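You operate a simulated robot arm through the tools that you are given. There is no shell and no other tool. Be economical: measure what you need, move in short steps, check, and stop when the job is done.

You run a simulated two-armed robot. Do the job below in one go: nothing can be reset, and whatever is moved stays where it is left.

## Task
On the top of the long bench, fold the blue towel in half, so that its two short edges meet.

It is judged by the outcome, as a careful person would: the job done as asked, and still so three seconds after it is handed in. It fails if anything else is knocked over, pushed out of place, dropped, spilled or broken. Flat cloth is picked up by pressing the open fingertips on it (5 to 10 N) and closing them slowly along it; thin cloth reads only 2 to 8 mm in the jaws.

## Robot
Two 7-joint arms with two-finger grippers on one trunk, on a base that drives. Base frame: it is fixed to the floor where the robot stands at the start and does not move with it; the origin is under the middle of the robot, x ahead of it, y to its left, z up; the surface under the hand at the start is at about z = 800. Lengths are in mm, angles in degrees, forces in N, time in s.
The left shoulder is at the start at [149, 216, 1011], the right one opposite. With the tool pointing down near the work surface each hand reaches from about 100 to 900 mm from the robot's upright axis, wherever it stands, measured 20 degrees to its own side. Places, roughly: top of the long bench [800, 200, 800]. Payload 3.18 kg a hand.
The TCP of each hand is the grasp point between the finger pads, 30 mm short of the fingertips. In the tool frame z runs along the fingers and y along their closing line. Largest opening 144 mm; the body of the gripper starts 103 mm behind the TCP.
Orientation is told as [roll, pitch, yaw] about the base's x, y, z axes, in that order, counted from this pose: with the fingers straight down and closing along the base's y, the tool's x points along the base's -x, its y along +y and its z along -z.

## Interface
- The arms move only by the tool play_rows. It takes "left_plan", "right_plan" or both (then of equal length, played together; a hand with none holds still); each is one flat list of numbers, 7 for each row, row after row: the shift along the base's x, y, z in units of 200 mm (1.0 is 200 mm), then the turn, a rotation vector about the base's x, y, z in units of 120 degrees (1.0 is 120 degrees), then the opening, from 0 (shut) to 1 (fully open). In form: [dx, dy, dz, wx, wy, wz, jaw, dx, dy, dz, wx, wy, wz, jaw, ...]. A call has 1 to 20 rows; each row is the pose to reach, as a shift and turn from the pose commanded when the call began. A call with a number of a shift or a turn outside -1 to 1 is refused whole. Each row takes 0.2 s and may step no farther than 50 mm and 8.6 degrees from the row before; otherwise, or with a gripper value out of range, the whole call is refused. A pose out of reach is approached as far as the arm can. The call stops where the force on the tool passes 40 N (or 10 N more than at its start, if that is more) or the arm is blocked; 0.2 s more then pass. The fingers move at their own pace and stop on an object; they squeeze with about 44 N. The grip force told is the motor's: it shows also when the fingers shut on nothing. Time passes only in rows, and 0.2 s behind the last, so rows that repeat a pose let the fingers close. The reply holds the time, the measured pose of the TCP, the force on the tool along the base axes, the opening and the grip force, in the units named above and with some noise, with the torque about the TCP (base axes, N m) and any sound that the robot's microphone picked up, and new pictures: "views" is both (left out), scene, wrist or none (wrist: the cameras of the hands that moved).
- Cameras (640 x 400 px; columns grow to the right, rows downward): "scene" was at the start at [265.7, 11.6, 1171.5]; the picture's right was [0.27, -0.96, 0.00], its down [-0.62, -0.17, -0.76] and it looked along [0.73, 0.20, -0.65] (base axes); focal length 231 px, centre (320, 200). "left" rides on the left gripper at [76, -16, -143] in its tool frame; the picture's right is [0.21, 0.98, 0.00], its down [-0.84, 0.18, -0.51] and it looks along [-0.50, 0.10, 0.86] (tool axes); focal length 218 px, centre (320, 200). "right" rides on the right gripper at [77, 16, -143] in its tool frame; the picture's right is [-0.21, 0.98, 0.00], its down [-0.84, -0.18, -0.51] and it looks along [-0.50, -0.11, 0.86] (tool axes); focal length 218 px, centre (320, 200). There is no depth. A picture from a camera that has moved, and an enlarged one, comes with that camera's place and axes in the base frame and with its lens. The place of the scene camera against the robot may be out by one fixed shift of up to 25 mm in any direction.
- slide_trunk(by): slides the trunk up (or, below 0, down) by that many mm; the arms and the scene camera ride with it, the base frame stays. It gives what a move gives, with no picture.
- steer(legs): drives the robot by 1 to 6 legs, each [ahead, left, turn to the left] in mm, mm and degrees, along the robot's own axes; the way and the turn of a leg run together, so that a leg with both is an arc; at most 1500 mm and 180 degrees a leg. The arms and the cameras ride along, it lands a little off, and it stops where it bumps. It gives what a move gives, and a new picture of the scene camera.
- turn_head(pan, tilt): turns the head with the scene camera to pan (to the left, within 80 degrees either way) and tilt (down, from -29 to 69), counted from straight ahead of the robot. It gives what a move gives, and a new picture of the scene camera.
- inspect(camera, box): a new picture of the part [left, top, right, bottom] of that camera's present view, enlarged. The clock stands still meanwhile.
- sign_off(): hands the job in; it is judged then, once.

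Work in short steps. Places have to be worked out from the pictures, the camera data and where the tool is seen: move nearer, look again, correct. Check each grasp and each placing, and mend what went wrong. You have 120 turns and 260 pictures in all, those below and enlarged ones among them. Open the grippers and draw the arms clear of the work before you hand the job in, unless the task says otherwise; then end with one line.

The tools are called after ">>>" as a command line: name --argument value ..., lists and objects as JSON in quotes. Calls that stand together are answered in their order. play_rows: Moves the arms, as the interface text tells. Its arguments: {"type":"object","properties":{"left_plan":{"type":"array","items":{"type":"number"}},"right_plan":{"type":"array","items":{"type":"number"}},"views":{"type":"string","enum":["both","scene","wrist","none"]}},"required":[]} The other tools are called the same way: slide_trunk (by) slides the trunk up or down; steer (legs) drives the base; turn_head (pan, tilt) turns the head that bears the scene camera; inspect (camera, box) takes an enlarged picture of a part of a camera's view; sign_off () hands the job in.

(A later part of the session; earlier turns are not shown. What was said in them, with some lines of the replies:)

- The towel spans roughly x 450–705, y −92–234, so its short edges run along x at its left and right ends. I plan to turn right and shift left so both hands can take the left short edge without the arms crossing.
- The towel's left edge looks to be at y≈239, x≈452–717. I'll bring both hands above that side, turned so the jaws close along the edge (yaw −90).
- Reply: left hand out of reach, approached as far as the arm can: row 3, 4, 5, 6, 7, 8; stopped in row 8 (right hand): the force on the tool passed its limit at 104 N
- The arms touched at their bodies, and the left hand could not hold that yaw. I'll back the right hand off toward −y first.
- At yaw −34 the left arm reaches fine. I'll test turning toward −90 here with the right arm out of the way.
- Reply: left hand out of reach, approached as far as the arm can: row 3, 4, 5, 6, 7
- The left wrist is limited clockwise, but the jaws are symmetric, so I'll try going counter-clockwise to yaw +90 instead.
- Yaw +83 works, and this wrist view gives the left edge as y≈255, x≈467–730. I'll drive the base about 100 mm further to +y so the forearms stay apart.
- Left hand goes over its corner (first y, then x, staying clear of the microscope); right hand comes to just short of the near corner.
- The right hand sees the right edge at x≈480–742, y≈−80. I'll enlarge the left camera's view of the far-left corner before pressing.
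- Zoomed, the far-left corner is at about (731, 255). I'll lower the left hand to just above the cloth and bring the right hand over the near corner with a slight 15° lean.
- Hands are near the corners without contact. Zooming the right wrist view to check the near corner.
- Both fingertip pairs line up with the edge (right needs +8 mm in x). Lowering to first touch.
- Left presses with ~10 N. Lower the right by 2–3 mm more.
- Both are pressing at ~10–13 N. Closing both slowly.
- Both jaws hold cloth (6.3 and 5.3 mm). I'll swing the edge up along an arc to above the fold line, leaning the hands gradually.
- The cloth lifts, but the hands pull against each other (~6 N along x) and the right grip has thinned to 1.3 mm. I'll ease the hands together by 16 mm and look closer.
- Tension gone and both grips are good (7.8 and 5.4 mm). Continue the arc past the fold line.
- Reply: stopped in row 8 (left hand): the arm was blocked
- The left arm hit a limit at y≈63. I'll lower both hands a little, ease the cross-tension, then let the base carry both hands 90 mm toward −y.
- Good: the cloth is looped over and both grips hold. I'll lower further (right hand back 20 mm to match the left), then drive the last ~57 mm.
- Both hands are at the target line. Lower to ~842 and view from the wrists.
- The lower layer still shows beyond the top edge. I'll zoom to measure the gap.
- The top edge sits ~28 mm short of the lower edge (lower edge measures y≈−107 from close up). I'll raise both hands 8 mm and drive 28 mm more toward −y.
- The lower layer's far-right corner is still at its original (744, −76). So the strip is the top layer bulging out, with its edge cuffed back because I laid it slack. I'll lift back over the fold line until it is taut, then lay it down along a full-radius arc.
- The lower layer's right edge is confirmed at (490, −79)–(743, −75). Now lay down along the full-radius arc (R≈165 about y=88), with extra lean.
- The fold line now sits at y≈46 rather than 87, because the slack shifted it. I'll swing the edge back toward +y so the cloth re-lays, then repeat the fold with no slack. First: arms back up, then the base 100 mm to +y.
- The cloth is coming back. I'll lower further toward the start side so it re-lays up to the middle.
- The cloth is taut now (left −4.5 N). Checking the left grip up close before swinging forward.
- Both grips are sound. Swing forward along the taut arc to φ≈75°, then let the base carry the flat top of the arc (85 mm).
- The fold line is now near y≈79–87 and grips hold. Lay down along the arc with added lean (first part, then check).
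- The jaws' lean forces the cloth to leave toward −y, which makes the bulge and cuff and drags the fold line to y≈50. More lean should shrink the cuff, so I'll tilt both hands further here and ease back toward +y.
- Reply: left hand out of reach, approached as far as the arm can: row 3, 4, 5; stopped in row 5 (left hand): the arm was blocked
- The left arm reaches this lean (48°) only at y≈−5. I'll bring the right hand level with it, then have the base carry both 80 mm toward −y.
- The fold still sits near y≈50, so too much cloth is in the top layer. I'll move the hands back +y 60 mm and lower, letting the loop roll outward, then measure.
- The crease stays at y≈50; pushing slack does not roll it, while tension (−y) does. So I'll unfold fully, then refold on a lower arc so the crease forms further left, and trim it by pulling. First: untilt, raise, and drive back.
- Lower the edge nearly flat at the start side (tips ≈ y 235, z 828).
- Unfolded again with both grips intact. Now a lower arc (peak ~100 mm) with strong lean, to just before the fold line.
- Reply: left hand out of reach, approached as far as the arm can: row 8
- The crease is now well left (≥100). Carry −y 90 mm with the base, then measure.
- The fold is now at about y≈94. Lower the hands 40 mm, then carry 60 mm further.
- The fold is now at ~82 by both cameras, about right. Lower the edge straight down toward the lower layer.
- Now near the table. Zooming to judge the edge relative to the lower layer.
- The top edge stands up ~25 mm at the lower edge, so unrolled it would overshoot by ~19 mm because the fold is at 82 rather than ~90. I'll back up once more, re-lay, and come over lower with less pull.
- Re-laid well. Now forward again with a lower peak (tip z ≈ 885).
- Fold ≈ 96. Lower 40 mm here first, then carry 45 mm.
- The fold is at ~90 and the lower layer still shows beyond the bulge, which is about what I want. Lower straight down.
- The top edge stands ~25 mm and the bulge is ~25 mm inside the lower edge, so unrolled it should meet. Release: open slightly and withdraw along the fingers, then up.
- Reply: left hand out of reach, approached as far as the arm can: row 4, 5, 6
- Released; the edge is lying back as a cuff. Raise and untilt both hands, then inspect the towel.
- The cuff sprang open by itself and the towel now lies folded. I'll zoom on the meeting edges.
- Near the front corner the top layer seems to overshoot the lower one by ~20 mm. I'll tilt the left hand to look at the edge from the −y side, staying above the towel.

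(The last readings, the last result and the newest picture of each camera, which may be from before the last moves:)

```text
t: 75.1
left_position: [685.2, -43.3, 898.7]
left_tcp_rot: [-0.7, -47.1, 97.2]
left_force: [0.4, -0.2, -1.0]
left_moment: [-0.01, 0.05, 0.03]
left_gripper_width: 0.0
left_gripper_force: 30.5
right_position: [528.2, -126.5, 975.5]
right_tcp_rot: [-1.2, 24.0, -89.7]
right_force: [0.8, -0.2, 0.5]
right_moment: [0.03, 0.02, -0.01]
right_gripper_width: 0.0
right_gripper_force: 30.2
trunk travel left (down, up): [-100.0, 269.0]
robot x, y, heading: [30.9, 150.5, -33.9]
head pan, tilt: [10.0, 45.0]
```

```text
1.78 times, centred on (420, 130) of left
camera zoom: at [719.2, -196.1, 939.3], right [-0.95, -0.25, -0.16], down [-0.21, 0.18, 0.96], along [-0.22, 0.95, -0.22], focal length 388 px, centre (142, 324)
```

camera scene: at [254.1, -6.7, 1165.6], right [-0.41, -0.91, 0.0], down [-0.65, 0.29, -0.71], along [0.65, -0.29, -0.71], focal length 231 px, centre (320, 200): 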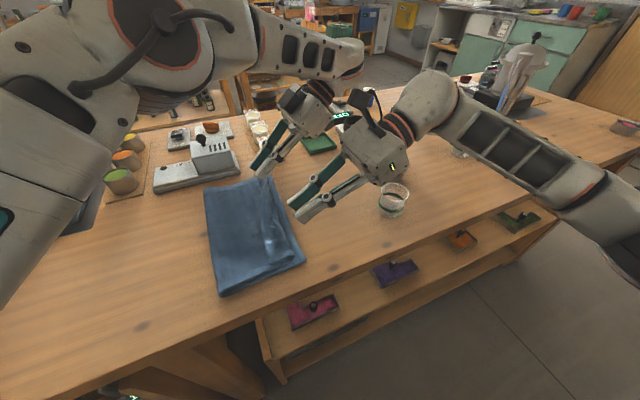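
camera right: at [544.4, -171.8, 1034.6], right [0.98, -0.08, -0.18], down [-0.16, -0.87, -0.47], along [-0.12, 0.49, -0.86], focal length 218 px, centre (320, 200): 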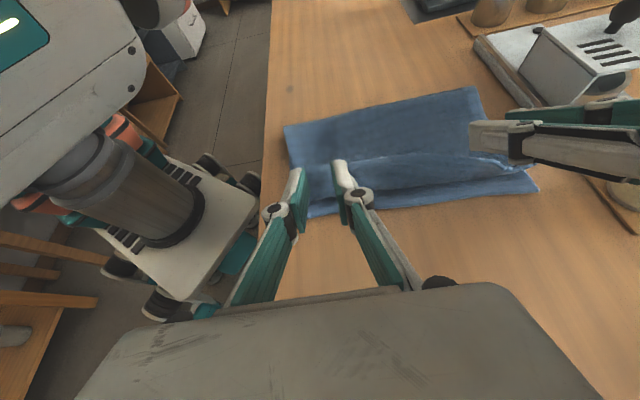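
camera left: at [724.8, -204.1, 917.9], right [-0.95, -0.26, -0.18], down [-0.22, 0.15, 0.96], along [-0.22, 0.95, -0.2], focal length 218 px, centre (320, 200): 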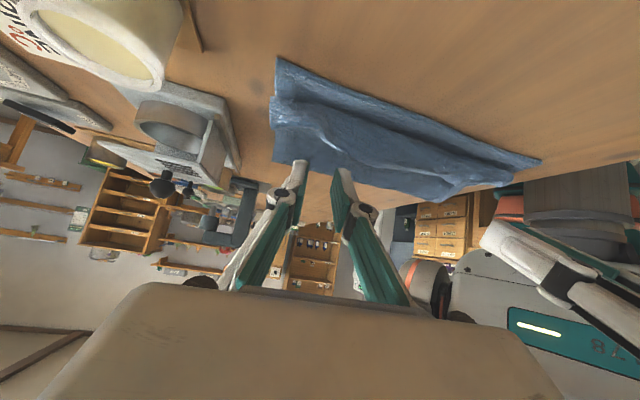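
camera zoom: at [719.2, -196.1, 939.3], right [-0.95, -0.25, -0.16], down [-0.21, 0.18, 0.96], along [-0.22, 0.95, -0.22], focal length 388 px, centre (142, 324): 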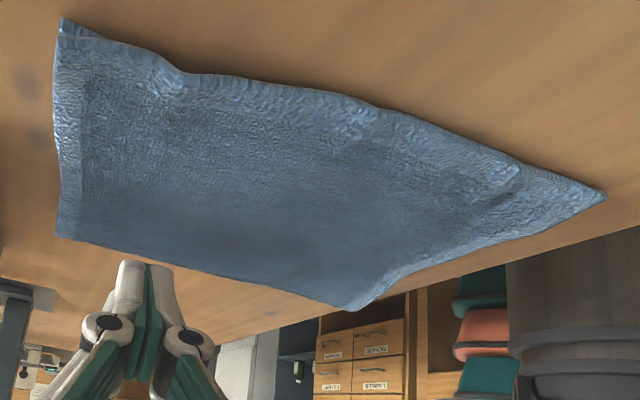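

The edges meet at the far end (both y≈−75), but at the near corner the top (≈−90) overshoots the lower (≈−65) by ~25 mm. I'll park the left hand up and left, then with the right fingertips press the top layer near the fold and drag it +y to draw that corner in.

>>> play_rows --left_plan '[0, 0.05, 0.1, -0.04, 0, 0, 0, 0, 0.15, 0.2, -0.08, 0, 0, 0, 0, 0.27, 0.3, -0.13, 0, 0, 0, 0, 0.4, 0.4, -0.18, 0, 0, 0, 0, 0.54, 0.48, -0.23, 0, 0, 0, 0, 0.68, 0.5, -0.28, 0, 0, 0, 0, 0.82, 0.5, -0.32, 0, 0, 0, 0, 0.95, 0.5, -0.36, 0, 0, 0]' --right_plan '[0, 0, 0, -0.02, 0, 0, 0.1, 0, 0, 0, -0.04, 0, 0, 0.2, 0, 0.05, 0, -0.07, 0, 0, 0.3, 0, 0.15, 0, -0.1, 0, 0, 0.3, -0.03, 0.28, 0, -0.13, 0, 0, 0.3, -0.06, 0.42, -0.05, -0.16, 0, 0, 0.3, -0.09, 0.57, -0.1, -0.18, 0, 0, 0.3, -0.115, 0.72, -0.15, -0.2, 0, 0, 0.3]'

```text
t: 76.9
left_position: [678.4, 145.5, 997.7]
left_tcp_rot: [3.5, -4.3, 94.6]
left_force: [-0.2, -0.6, -0.6]
left_moment: [-0.01, 0.02, 0.03]
left_gripper_width: 0.0
left_gripper_force: 30.6
right_position: [505.6, 14.4, 947.3]
right_tcp_rot: [-1.1, -0.1, -90.1]
right_force: [0.0, 0.0, 0.0]
right_moment: [-0.03, 0.03, -0.01]
right_gripper_width: 43.0
right_gripper_force: 0.0
trunk travel left (down, up): [-100.0, 269.0]
robot x, y, heading: [28.9, 147.8, -34.2]
head pan, tilt: [10.0, 45.0]
camera scene: at [255.1, -6.3, 1165.3], right [-0.41, -0.91, 0.0], down [-0.65, 0.29, -0.71], along [0.65, -0.29, -0.71], focal length 231 px, centre (320, 200)
camera right: at [525.6, 89.7, 1089.0], right [0.98, -0.21, -0.02], down [-0.17, -0.84, 0.51], along [-0.12, -0.5, -0.86], focal length 218 px, centre (320, 200)
camera left: at [710.9, 60.8, 1131.9], right [-0.96, -0.29, 0.04], down [-0.21, 0.79, 0.58], along [-0.2, 0.54, -0.81], focal length 218 px, centre (320, 200)
```

scene: 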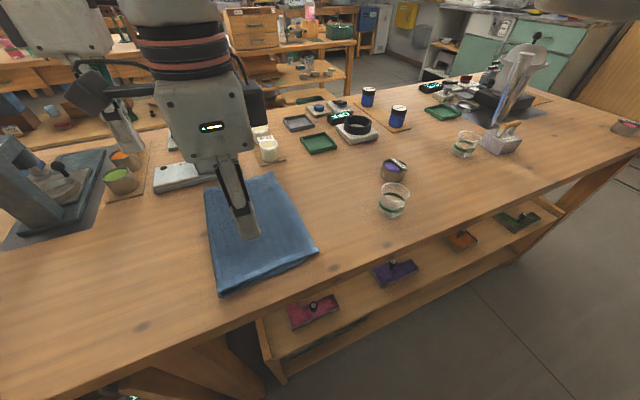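
right: 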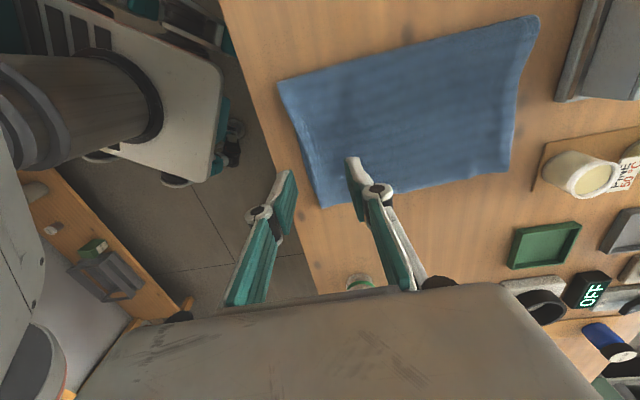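
left: 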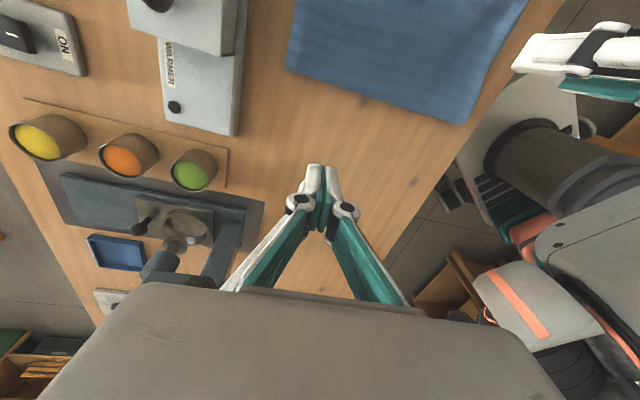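

Fold line measures y≈90 far and ≈84 near, which matches the mismatch. Move the right fingertips to y≈55 near the front part of the fold and descend.

>>> play_rows --right_plan '[0, 0.1, -0.12, 0, 0, 0, 0.3, 0, 0.2, -0.25, 0, 0, 0, 0.3, 0, 0.2, -0.38, 0, 0, 0, 0.3, 0, 0.2, -0.47, 0, 0, 0, 0.3, 0, 0.2, -0.5, 0, 0, 0, 0.3]' --views "none"

>>> play_rows --right_plan '[0, 0, -0.01, 0, 0, 0, 0.3, 0, 0, -0.02, 0, 0, 0, 0.3, 0, 0, -0.03, 0, 0, 0, 0.3]' --views "none"

```text
t: 78.3
left_position: [679.2, 143.6, 996.1]
left_tcp_rot: [3.6, -4.5, 94.5]
left_force: [0.0, -1.1, 0.3]
left_moment: [-0.03, -0.03, -0.01]
left_gripper_width: 0.0
left_gripper_force: 30.4
right_position: [532.9, 8.6, 885.1]
right_tcp_rot: [1.6, 2.5, -95.4]
right_force: [0.3, -0.9, 0.3]
right_moment: [0.0, -0.02, -0.01]
right_gripper_width: 43.1
right_gripper_force: 0.0
trunk travel left (down, up): [-100.0, 269.0]
robot x, y, heading: [34.8, 146.6, -33.8]
head pan, tilt: [10.0, 45.0]
stopped in row 5 (right hand): the arm was blocked; the commanded pose is now the measured one
```

```text
t: 79.1
left_position: [679.8, 143.3, 996.7]
left_tcp_rot: [3.6, -4.5, 94.5]
left_force: [0.3, -1.3, -0.3]
left_moment: [-0.01, -0.04, -0.02]
left_gripper_width: 0.0
left_gripper_force: 30.7
right_position: [532.9, 10.2, 878.7]
right_tcp_rot: [1.8, 2.4, -95.3]
right_force: [-0.5, -0.4, 0.0]
right_moment: [-0.01, -0.03, 0.03]
right_gripper_width: 43.2
right_gripper_force: 0.0
trunk travel left (down, up): [-100.0, 269.0]
robot x, y, heading: [31.6, 147.9, -33.8]
head pan, tilt: [10.0, 45.0]
```

The right arm is at a limit across the body. Raise it a bit and drive the base 120 mm to +y.

>>> play_rows --right_plan '[0, 0, 0.1, 0, 0, 0.02, 0.3, 0, 0, 0.25, 0, 0, 0.04, 0.3]' --views "none"

>>> steer --legs '[[-67, 99, 0]]'

```text
t: 79.7
left_position: [677.5, 144.6, 997.4]
left_tcp_rot: [3.6, -4.4, 94.5]
left_force: [0.5, 0.0, 0.4]
left_moment: [-0.02, -0.01, 0.0]
left_gripper_width: 0.3
left_gripper_force: 31.0
right_position: [530.9, 11.5, 926.5]
right_tcp_rot: [1.6, 2.3, -90.2]
right_force: [-0.6, 0.5, 1.3]
right_moment: [-0.03, -0.01, 0.0]
right_gripper_width: 43.1
right_gripper_force: 0.1
trunk travel left (down, up): [-100.0, 269.0]
robot x, y, heading: [31.1, 146.5, -33.8]
head pan, tilt: [10.0, 45.0]
```

```text
t: 81.3
left_position: [678.2, 264.5, 995.8]
left_tcp_rot: [3.7, -4.6, 94.5]
left_force: [-1.0, 0.3, -0.8]
left_moment: [-0.01, -0.01, 0.02]
left_gripper_width: 0.2
left_gripper_force: 31.0
right_position: [531.3, 132.0, 926.0]
right_tcp_rot: [1.7, 2.2, -90.1]
right_force: [-0.7, 0.1, 0.5]
right_moment: [0.0, 0.0, 0.01]
right_gripper_width: 43.5
right_gripper_force: 0.0
trunk travel left (down, up): [-100.0, 269.0]
robot x, y, heading: [28.3, 267.0, -33.9]
head pan, tilt: [10.0, 45.0]
camera scene: at [254.6, 111.9, 1165.0], right [-0.4, -0.91, 0.0], down [-0.65, 0.29, -0.71], along [0.65, -0.29, -0.71], focal length 231 px, centre (320, 200)
```

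scene: 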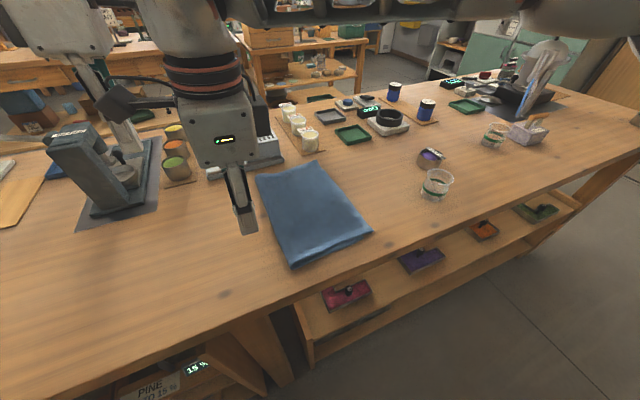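

Clear view of the folded towel. Move the right fingertips to (507, 55) and descend to just above it.

>>> play_rows --right_plan '[-0.04, -0.13, -0.05, 0, 0, 0, 0.3, -0.08, -0.26, -0.12, 0, 0, 0, 0.3, -0.12, -0.385, -0.22, 0, 0, 0, 0.3, -0.12, -0.385, -0.32, 0, 0, 0, 0.3, -0.12, -0.385, -0.37, 0, 0, 0, 0.3, -0.12, -0.385, -0.39, 0, 0, 0, 0.3]' --views "wrist"

```text
t: 82.7
left_position: [678.3, 262.6, 996.7]
left_tcp_rot: [3.6, -4.5, 94.4]
left_force: [0.2, 0.4, -0.3]
left_moment: [0.0, -0.02, -0.02]
left_gripper_width: 0.0
left_gripper_force: 30.4
right_position: [508.9, 54.5, 849.3]
right_tcp_rot: [1.6, 2.2, -90.2]
right_force: [-0.3, -0.4, -0.7]
right_moment: [0.01, 0.0, 0.0]
right_gripper_width: 43.0
right_gripper_force: 0.1
trunk travel left (down, up): [-100.0, 269.0]
robot x, y, heading: [30.1, 263.3, -33.9]
head pan, tilt: [10.0, 45.0]
camera right: at [520.4, 124.2, 994.5], right [0.98, -0.21, 0.02], down [-0.2, -0.86, 0.47], along [-0.08, -0.46, -0.88], focal length 218 px, centre (320, 200)
```

right: 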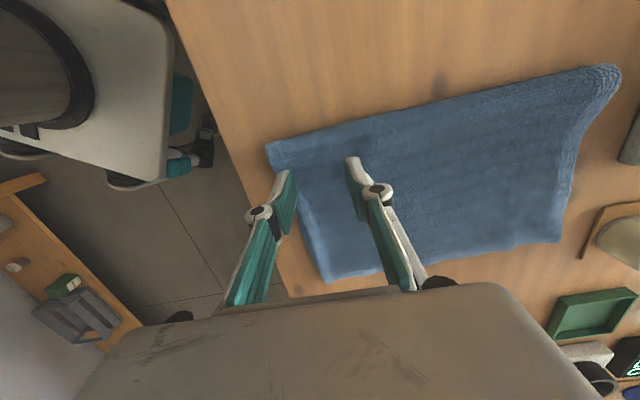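

From here the top layer's corners read (489, −84) and (748, −78), fold at ~88. Let me recheck the lower near corner in the scene view before touching anything.

>>> inspect --camera "scene" --box '[280, 190, 390, 280]'

>>> inspect --camera "right" --box '[255, 130, 405, 290]'

```text
4.44 times, centred on (335, 235) of scene
camera zoom: at [254.6, 111.5, 1165.0], right [-0.4, -0.91, 0.0], down [-0.65, 0.29, -0.71], along [0.65, -0.29, -0.71], focal length 1026 px, centre (253, 44)
```

zoom: 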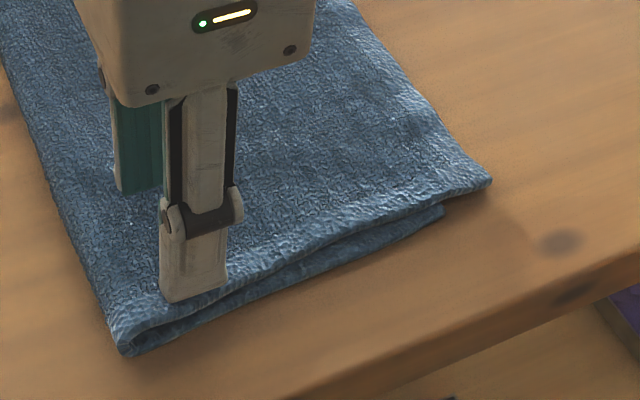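

```text
2.50 times, centred on (330, 210) of right
camera zoom: at [520.4, 124.2, 994.5], right [0.98, -0.21, 0.02], down [-0.2, -0.86, 0.47], along [-0.08, -0.46, -0.88], focal length 546 px, centre (295, 175)
```

zoom: 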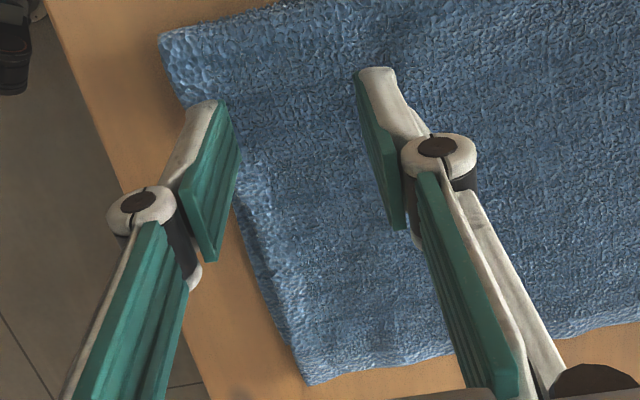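

The mismatch at the near corner is ~23 mm. Press lightly here.

>>> play_rows --right_plan '[0, 0, -0.02, 0, 0, 0, 0.3, 0, 0, -0.035, 0, 0, 0, 0.3, 0, 0, -0.045, 0, 0, 0, 0.3]' --views "none"

```text
t: 83.5
left_position: [678.6, 263.9, 997.5]
left_tcp_rot: [3.5, -4.5, 94.5]
left_force: [0.2, -0.3, 0.1]
left_moment: [0.0, 0.0, 0.0]
left_gripper_width: 0.0
left_gripper_force: 30.5
right_position: [507.6, 54.0, 839.6]
right_tcp_rot: [1.6, 2.4, -90.1]
right_force: [-1.1, -0.1, 0.6]
right_moment: [0.01, 0.02, -0.02]
right_gripper_width: 43.3
right_gripper_force: 0.2
trunk travel left (down, up): [-100.0, 269.0]
robot x, y, heading: [29.4, 267.6, -33.8]
head pan, tilt: [10.0, 45.0]
```

>>> play_rows --right_plan '[0, 0, -0.01, 0, 0, 0, 0.3, 0, 0, -0.018, 0, 0, 0, 0.3, 0, 0, -0.018, 0, 0, 0, 0.3]' --views "none"

```text
t: 84.3
left_position: [678.5, 263.1, 996.4]
left_tcp_rot: [3.6, -4.5, 94.4]
left_force: [0.3, -0.2, 1.0]
left_moment: [0.01, -0.03, 0.0]
left_gripper_width: 0.0
left_gripper_force: 30.8
right_position: [507.4, 54.4, 836.6]
right_tcp_rot: [1.7, 2.3, -90.2]
right_force: [-0.5, -0.2, 4.7]
right_moment: [-0.03, 0.08, 0.01]
right_gripper_width: 43.0
right_gripper_force: 0.1
trunk travel left (down, up): [-100.0, 269.0]
robot x, y, heading: [29.2, 263.3, -34.0]
head pan, tilt: [10.0, 45.0]
```

Contact at 4.7 N. Drag slowly +y by 24 mm, then look.

>>> play_rows --right_plan '[0, 0.02, -0.003, 0, 0, 0, 0.3, 0, 0.04, -0.003, 0, 0, 0, 0.3, 0, 0.06, -0.003, 0, 0, 0, 0.3, 0, 0.08, -0.003, 0, 0, 0, 0.3, 0, 0.1, -0.003, 0, 0, 0, 0.3, 0, 0.12, -0.003, 0, 0, 0, 0.3]' --views "wrist"

>>> inspect --camera "scene" --box '[240, 150, 400, 280]'

```text
t: 85.7
left_position: [677.0, 262.0, 996.2]
left_tcp_rot: [3.4, -4.5, 94.5]
left_force: [0.1, 0.0, 0.0]
left_moment: [0.0, 0.06, 0.0]
left_gripper_width: 0.1
left_gripper_force: 30.4
right_position: [506.5, 79.0, 835.4]
right_tcp_rot: [1.7, 2.3, -90.1]
right_force: [-0.5, -3.4, 8.2]
right_moment: [-0.13, 0.11, 0.01]
right_gripper_width: 44.2
right_gripper_force: 0.0
trunk travel left (down, up): [-100.0, 269.0]
robot x, y, heading: [31.0, 266.2, -34.0]
head pan, tilt: [10.0, 45.0]
camera right: at [519.8, 148.4, 980.8], right [0.98, -0.21, 0.02], down [-0.2, -0.86, 0.47], along [-0.08, -0.46, -0.88], focal length 218 px, centre (320, 200)
```

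right: 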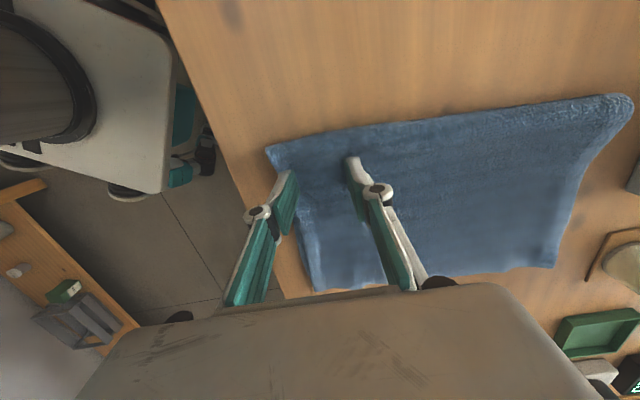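

```text
3.08 times, centred on (320, 215) of scene
camera zoom: at [254.0, 111.5, 1165.2], right [-0.4, -0.91, 0.0], down [-0.65, 0.29, -0.71], along [0.65, -0.29, -0.71], focal length 710 px, centre (320, 154)
```

zoom: 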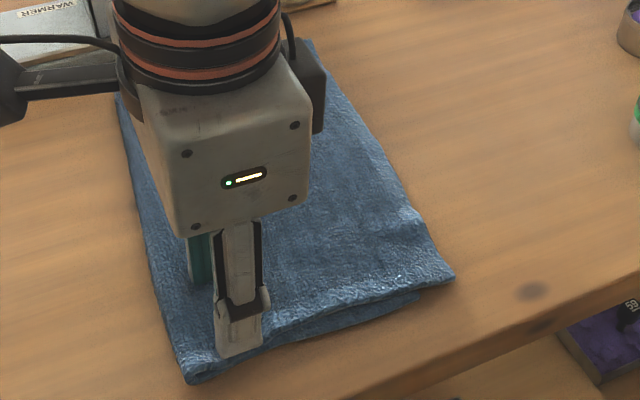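

Both layers moved together, so the relative mismatch remains. Lift off and look at the whole towel again.

>>> play_rows --right_plan '[0, 0, 0.1, 0, 0, 0, 0.3, 0, 0, 0.3, 0, 0, 0, 0.3, 0, 0.1, 0.5, 0, 0, 0, 0.3, 0, 0.3, 0.6, 0, 0, 0, 0.3]' --views "wrist"

>>> inspect --camera "scene" --box '[220, 140, 400, 280]'

```text
t: 86.7
left_position: [678.3, 264.0, 996.4]
left_tcp_rot: [3.5, -4.4, 94.6]
left_force: [-0.3, 0.0, 0.7]
left_moment: [-0.04, -0.02, -0.01]
left_gripper_width: 0.1
left_gripper_force: 30.4
right_position: [509.6, 139.4, 955.1]
right_tcp_rot: [1.6, 2.2, -90.0]
right_force: [0.2, 1.4, 0.0]
right_moment: [-0.05, -0.01, -0.03]
right_gripper_width: 43.1
right_gripper_force: 0.1
trunk travel left (down, up): [-100.0, 269.0]
robot x, y, heading: [29.7, 268.7, -34.0]
head pan, tilt: [10.0, 45.0]
camera right: at [521.9, 209.2, 1099.2], right [0.98, -0.21, 0.02], down [-0.2, -0.86, 0.47], along [-0.08, -0.46, -0.88], focal length 218 px, centre (320, 200)
```

right: 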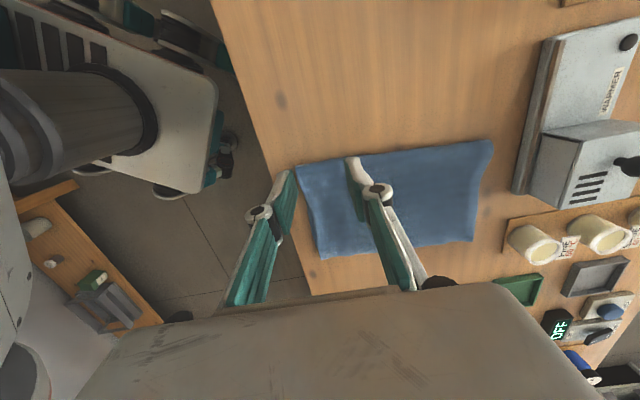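

```text
2.86 times, centred on (310, 210) of scene
camera zoom: at [254.5, 112.5, 1165.3], right [-0.4, -0.91, 0.0], down [-0.65, 0.29, -0.71], along [0.65, -0.29, -0.71], focal length 660 px, centre (349, 171)
```

zoom: 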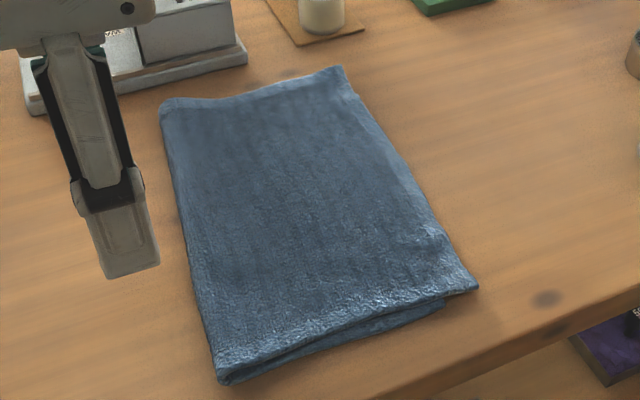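

After the drag, the near-corner mismatch is down to ~19 mm, a slight flare there, and the far end is flush. The towel lies flat and still, folded in half, and more handling would risk disturbing it. I'll open the grippers and draw both arms clear.

>>> play_rows --left_plan '[-0.1, 0, 0.02, 0, 0, 0, 0.1, -0.2, 0.03, 0.05, 0, 0, 0, 0.3, -0.3, 0.06, 0.08, 0, 0, 0, 0.5, -0.4, 0.1, 0.1, 0, 0, 0, 0.5, -0.5, 0.15, 0.1, 0, 0, 0, 0.5, -0.5, 0.15, 0.1, 0, 0, 0, 0.5]' --right_plan '[-0.12, 0, 0.05, 0, 0, 0, 0.3, -0.25, 0, 0.1, 0, 0, 0, 0.4, -0.37, 0, 0.12, 0, 0, 0, 0.5, -0.5, 0, 0.14, 0, 0, 0, 0.5, -0.6, 0, 0.15, 0, 0, 0, 0.5, -0.6, 0, 0.15, 0, 0, 0, 0.5]' --views "scene"

>>> inspect --camera "scene" --box '[220, 140, 400, 280]'

```text
t: 88.1
left_position: [577.4, 292.4, 1015.6]
left_tcp_rot: [3.6, -4.5, 94.5]
left_force: [0.1, -0.2, 0.1]
left_moment: [0.01, 0.01, 0.02]
left_gripper_width: 72.0
left_gripper_force: 0.1
right_position: [390.2, 136.2, 981.1]
right_tcp_rot: [1.3, 2.2, -90.8]
right_force: [-0.2, -0.2, -0.2]
right_moment: [0.01, 0.04, 0.02]
right_gripper_width: 72.0
right_gripper_force: 0.0
trunk travel left (down, up): [-100.0, 269.0]
robot x, y, heading: [29.8, 264.8, -33.9]
head pan, tilt: [10.0, 45.0]
camera scene: at [258.2, 111.4, 1170.8], right [-0.39, -0.92, 0.0], down [-0.6, 0.25, -0.76], along [0.7, -0.29, -0.65], focal length 231 px, centre (320, 200)
```

scene: 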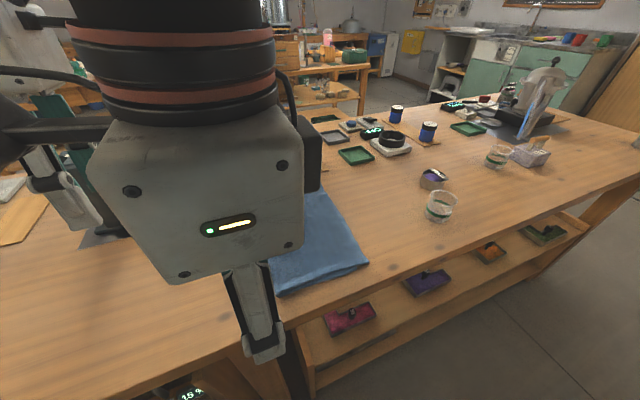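

```text
2.86 times, centred on (310, 210) of scene
camera zoom: at [258.2, 111.4, 1170.8], right [-0.39, -0.92, 0.0], down [-0.6, 0.25, -0.76], along [0.7, -0.29, -0.65], focal length 660 px, centre (349, 171)
```

zoom: 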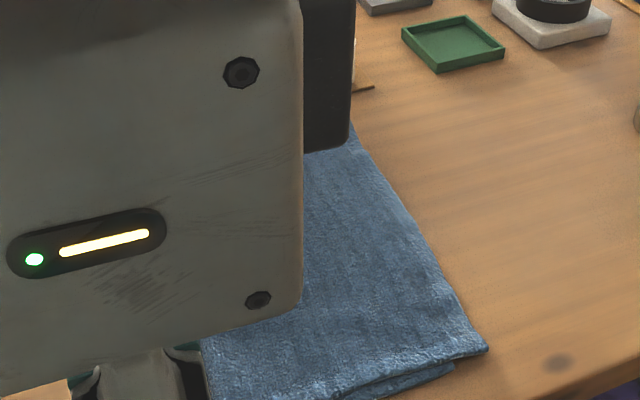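

Both arms are withdrawn. Back the base away a little so nothing overhangs the towel, and take a last look.

>>> steer --legs '[[-120, 0, 0]]'

>>> turn_head --pan -10 --tilt 38

```text
t: 89.3
left_position: [478.3, 358.6, 1016.6]
left_tcp_rot: [3.6, -4.6, 94.5]
left_force: [-0.8, -0.3, 0.3]
left_moment: [-0.02, -0.03, -0.01]
left_gripper_width: 72.0
left_gripper_force: 0.0
right_position: [289.0, 202.2, 982.4]
right_tcp_rot: [1.4, 2.1, -90.8]
right_force: [0.4, 0.2, -0.2]
right_moment: [0.0, -0.04, -0.01]
right_gripper_width: 72.2
right_gripper_force: 0.1
trunk travel left (down, up): [-100.0, 269.0]
robot x, y, heading: [-68.9, 334.4, -33.7]
head pan, tilt: [10.0, 45.0]
camera scene: at [158.2, 178.9, 1171.3], right [-0.38, -0.92, 0.0], down [-0.6, 0.25, -0.76], along [0.7, -0.29, -0.65], focal length 231 px, centre (320, 200)
```

scene: 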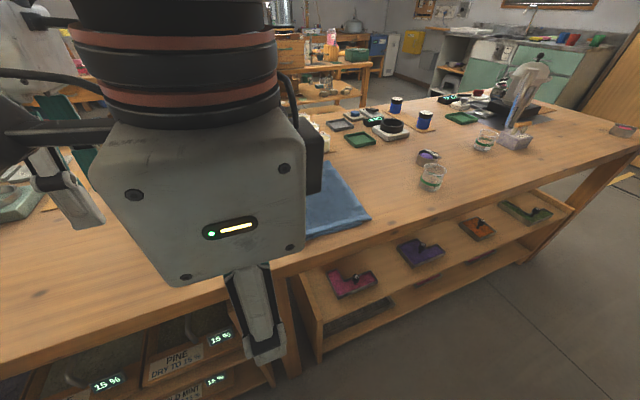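

```text
t: 90.1
left_position: [478.9, 358.0, 1016.1]
left_tcp_rot: [3.5, -4.6, 94.6]
left_force: [0.2, -0.1, -1.0]
left_moment: [-0.01, -0.02, -0.02]
left_gripper_width: 71.9
left_gripper_force: 0.1
right_position: [292.3, 200.5, 982.8]
right_tcp_rot: [1.1, 2.2, -91.1]
right_force: [0.3, 0.3, 0.0]
right_moment: [0.03, -0.01, -0.02]
right_gripper_width: 72.2
right_gripper_force: 0.1
trunk travel left (down, up): [-100.0, 269.0]
robot x, y, heading: [-70.4, 332.1, -33.9]
head pan, tilt: [-10.0, 38.0]
camera scene: at [151.9, 159.3, 1179.8], right [-0.59, -0.81, 0.0], down [-0.46, 0.34, -0.82], along [0.66, -0.48, -0.57], focal length 231 px, centre (320, 200)
```

scene: 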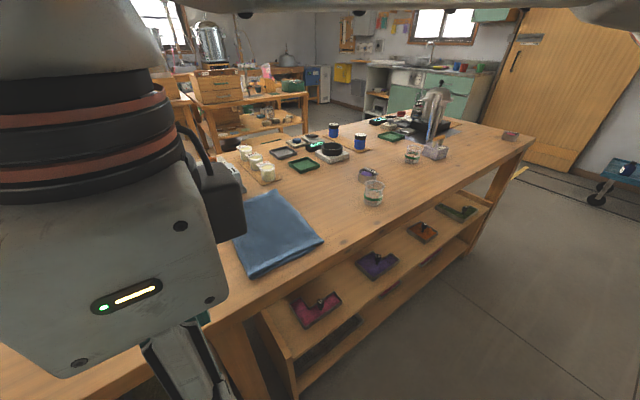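

The folded towel lies undisturbed on the bench, everything else is where it was, and both hands are open and clear, so I'm handing it in.

>>> sign_off

```text
The job is handed in.
```

The blue towel is folded in half on the long bench with its short edges together: flush at the far end, with the top layer about 19 mm past the lower one at the near corner.
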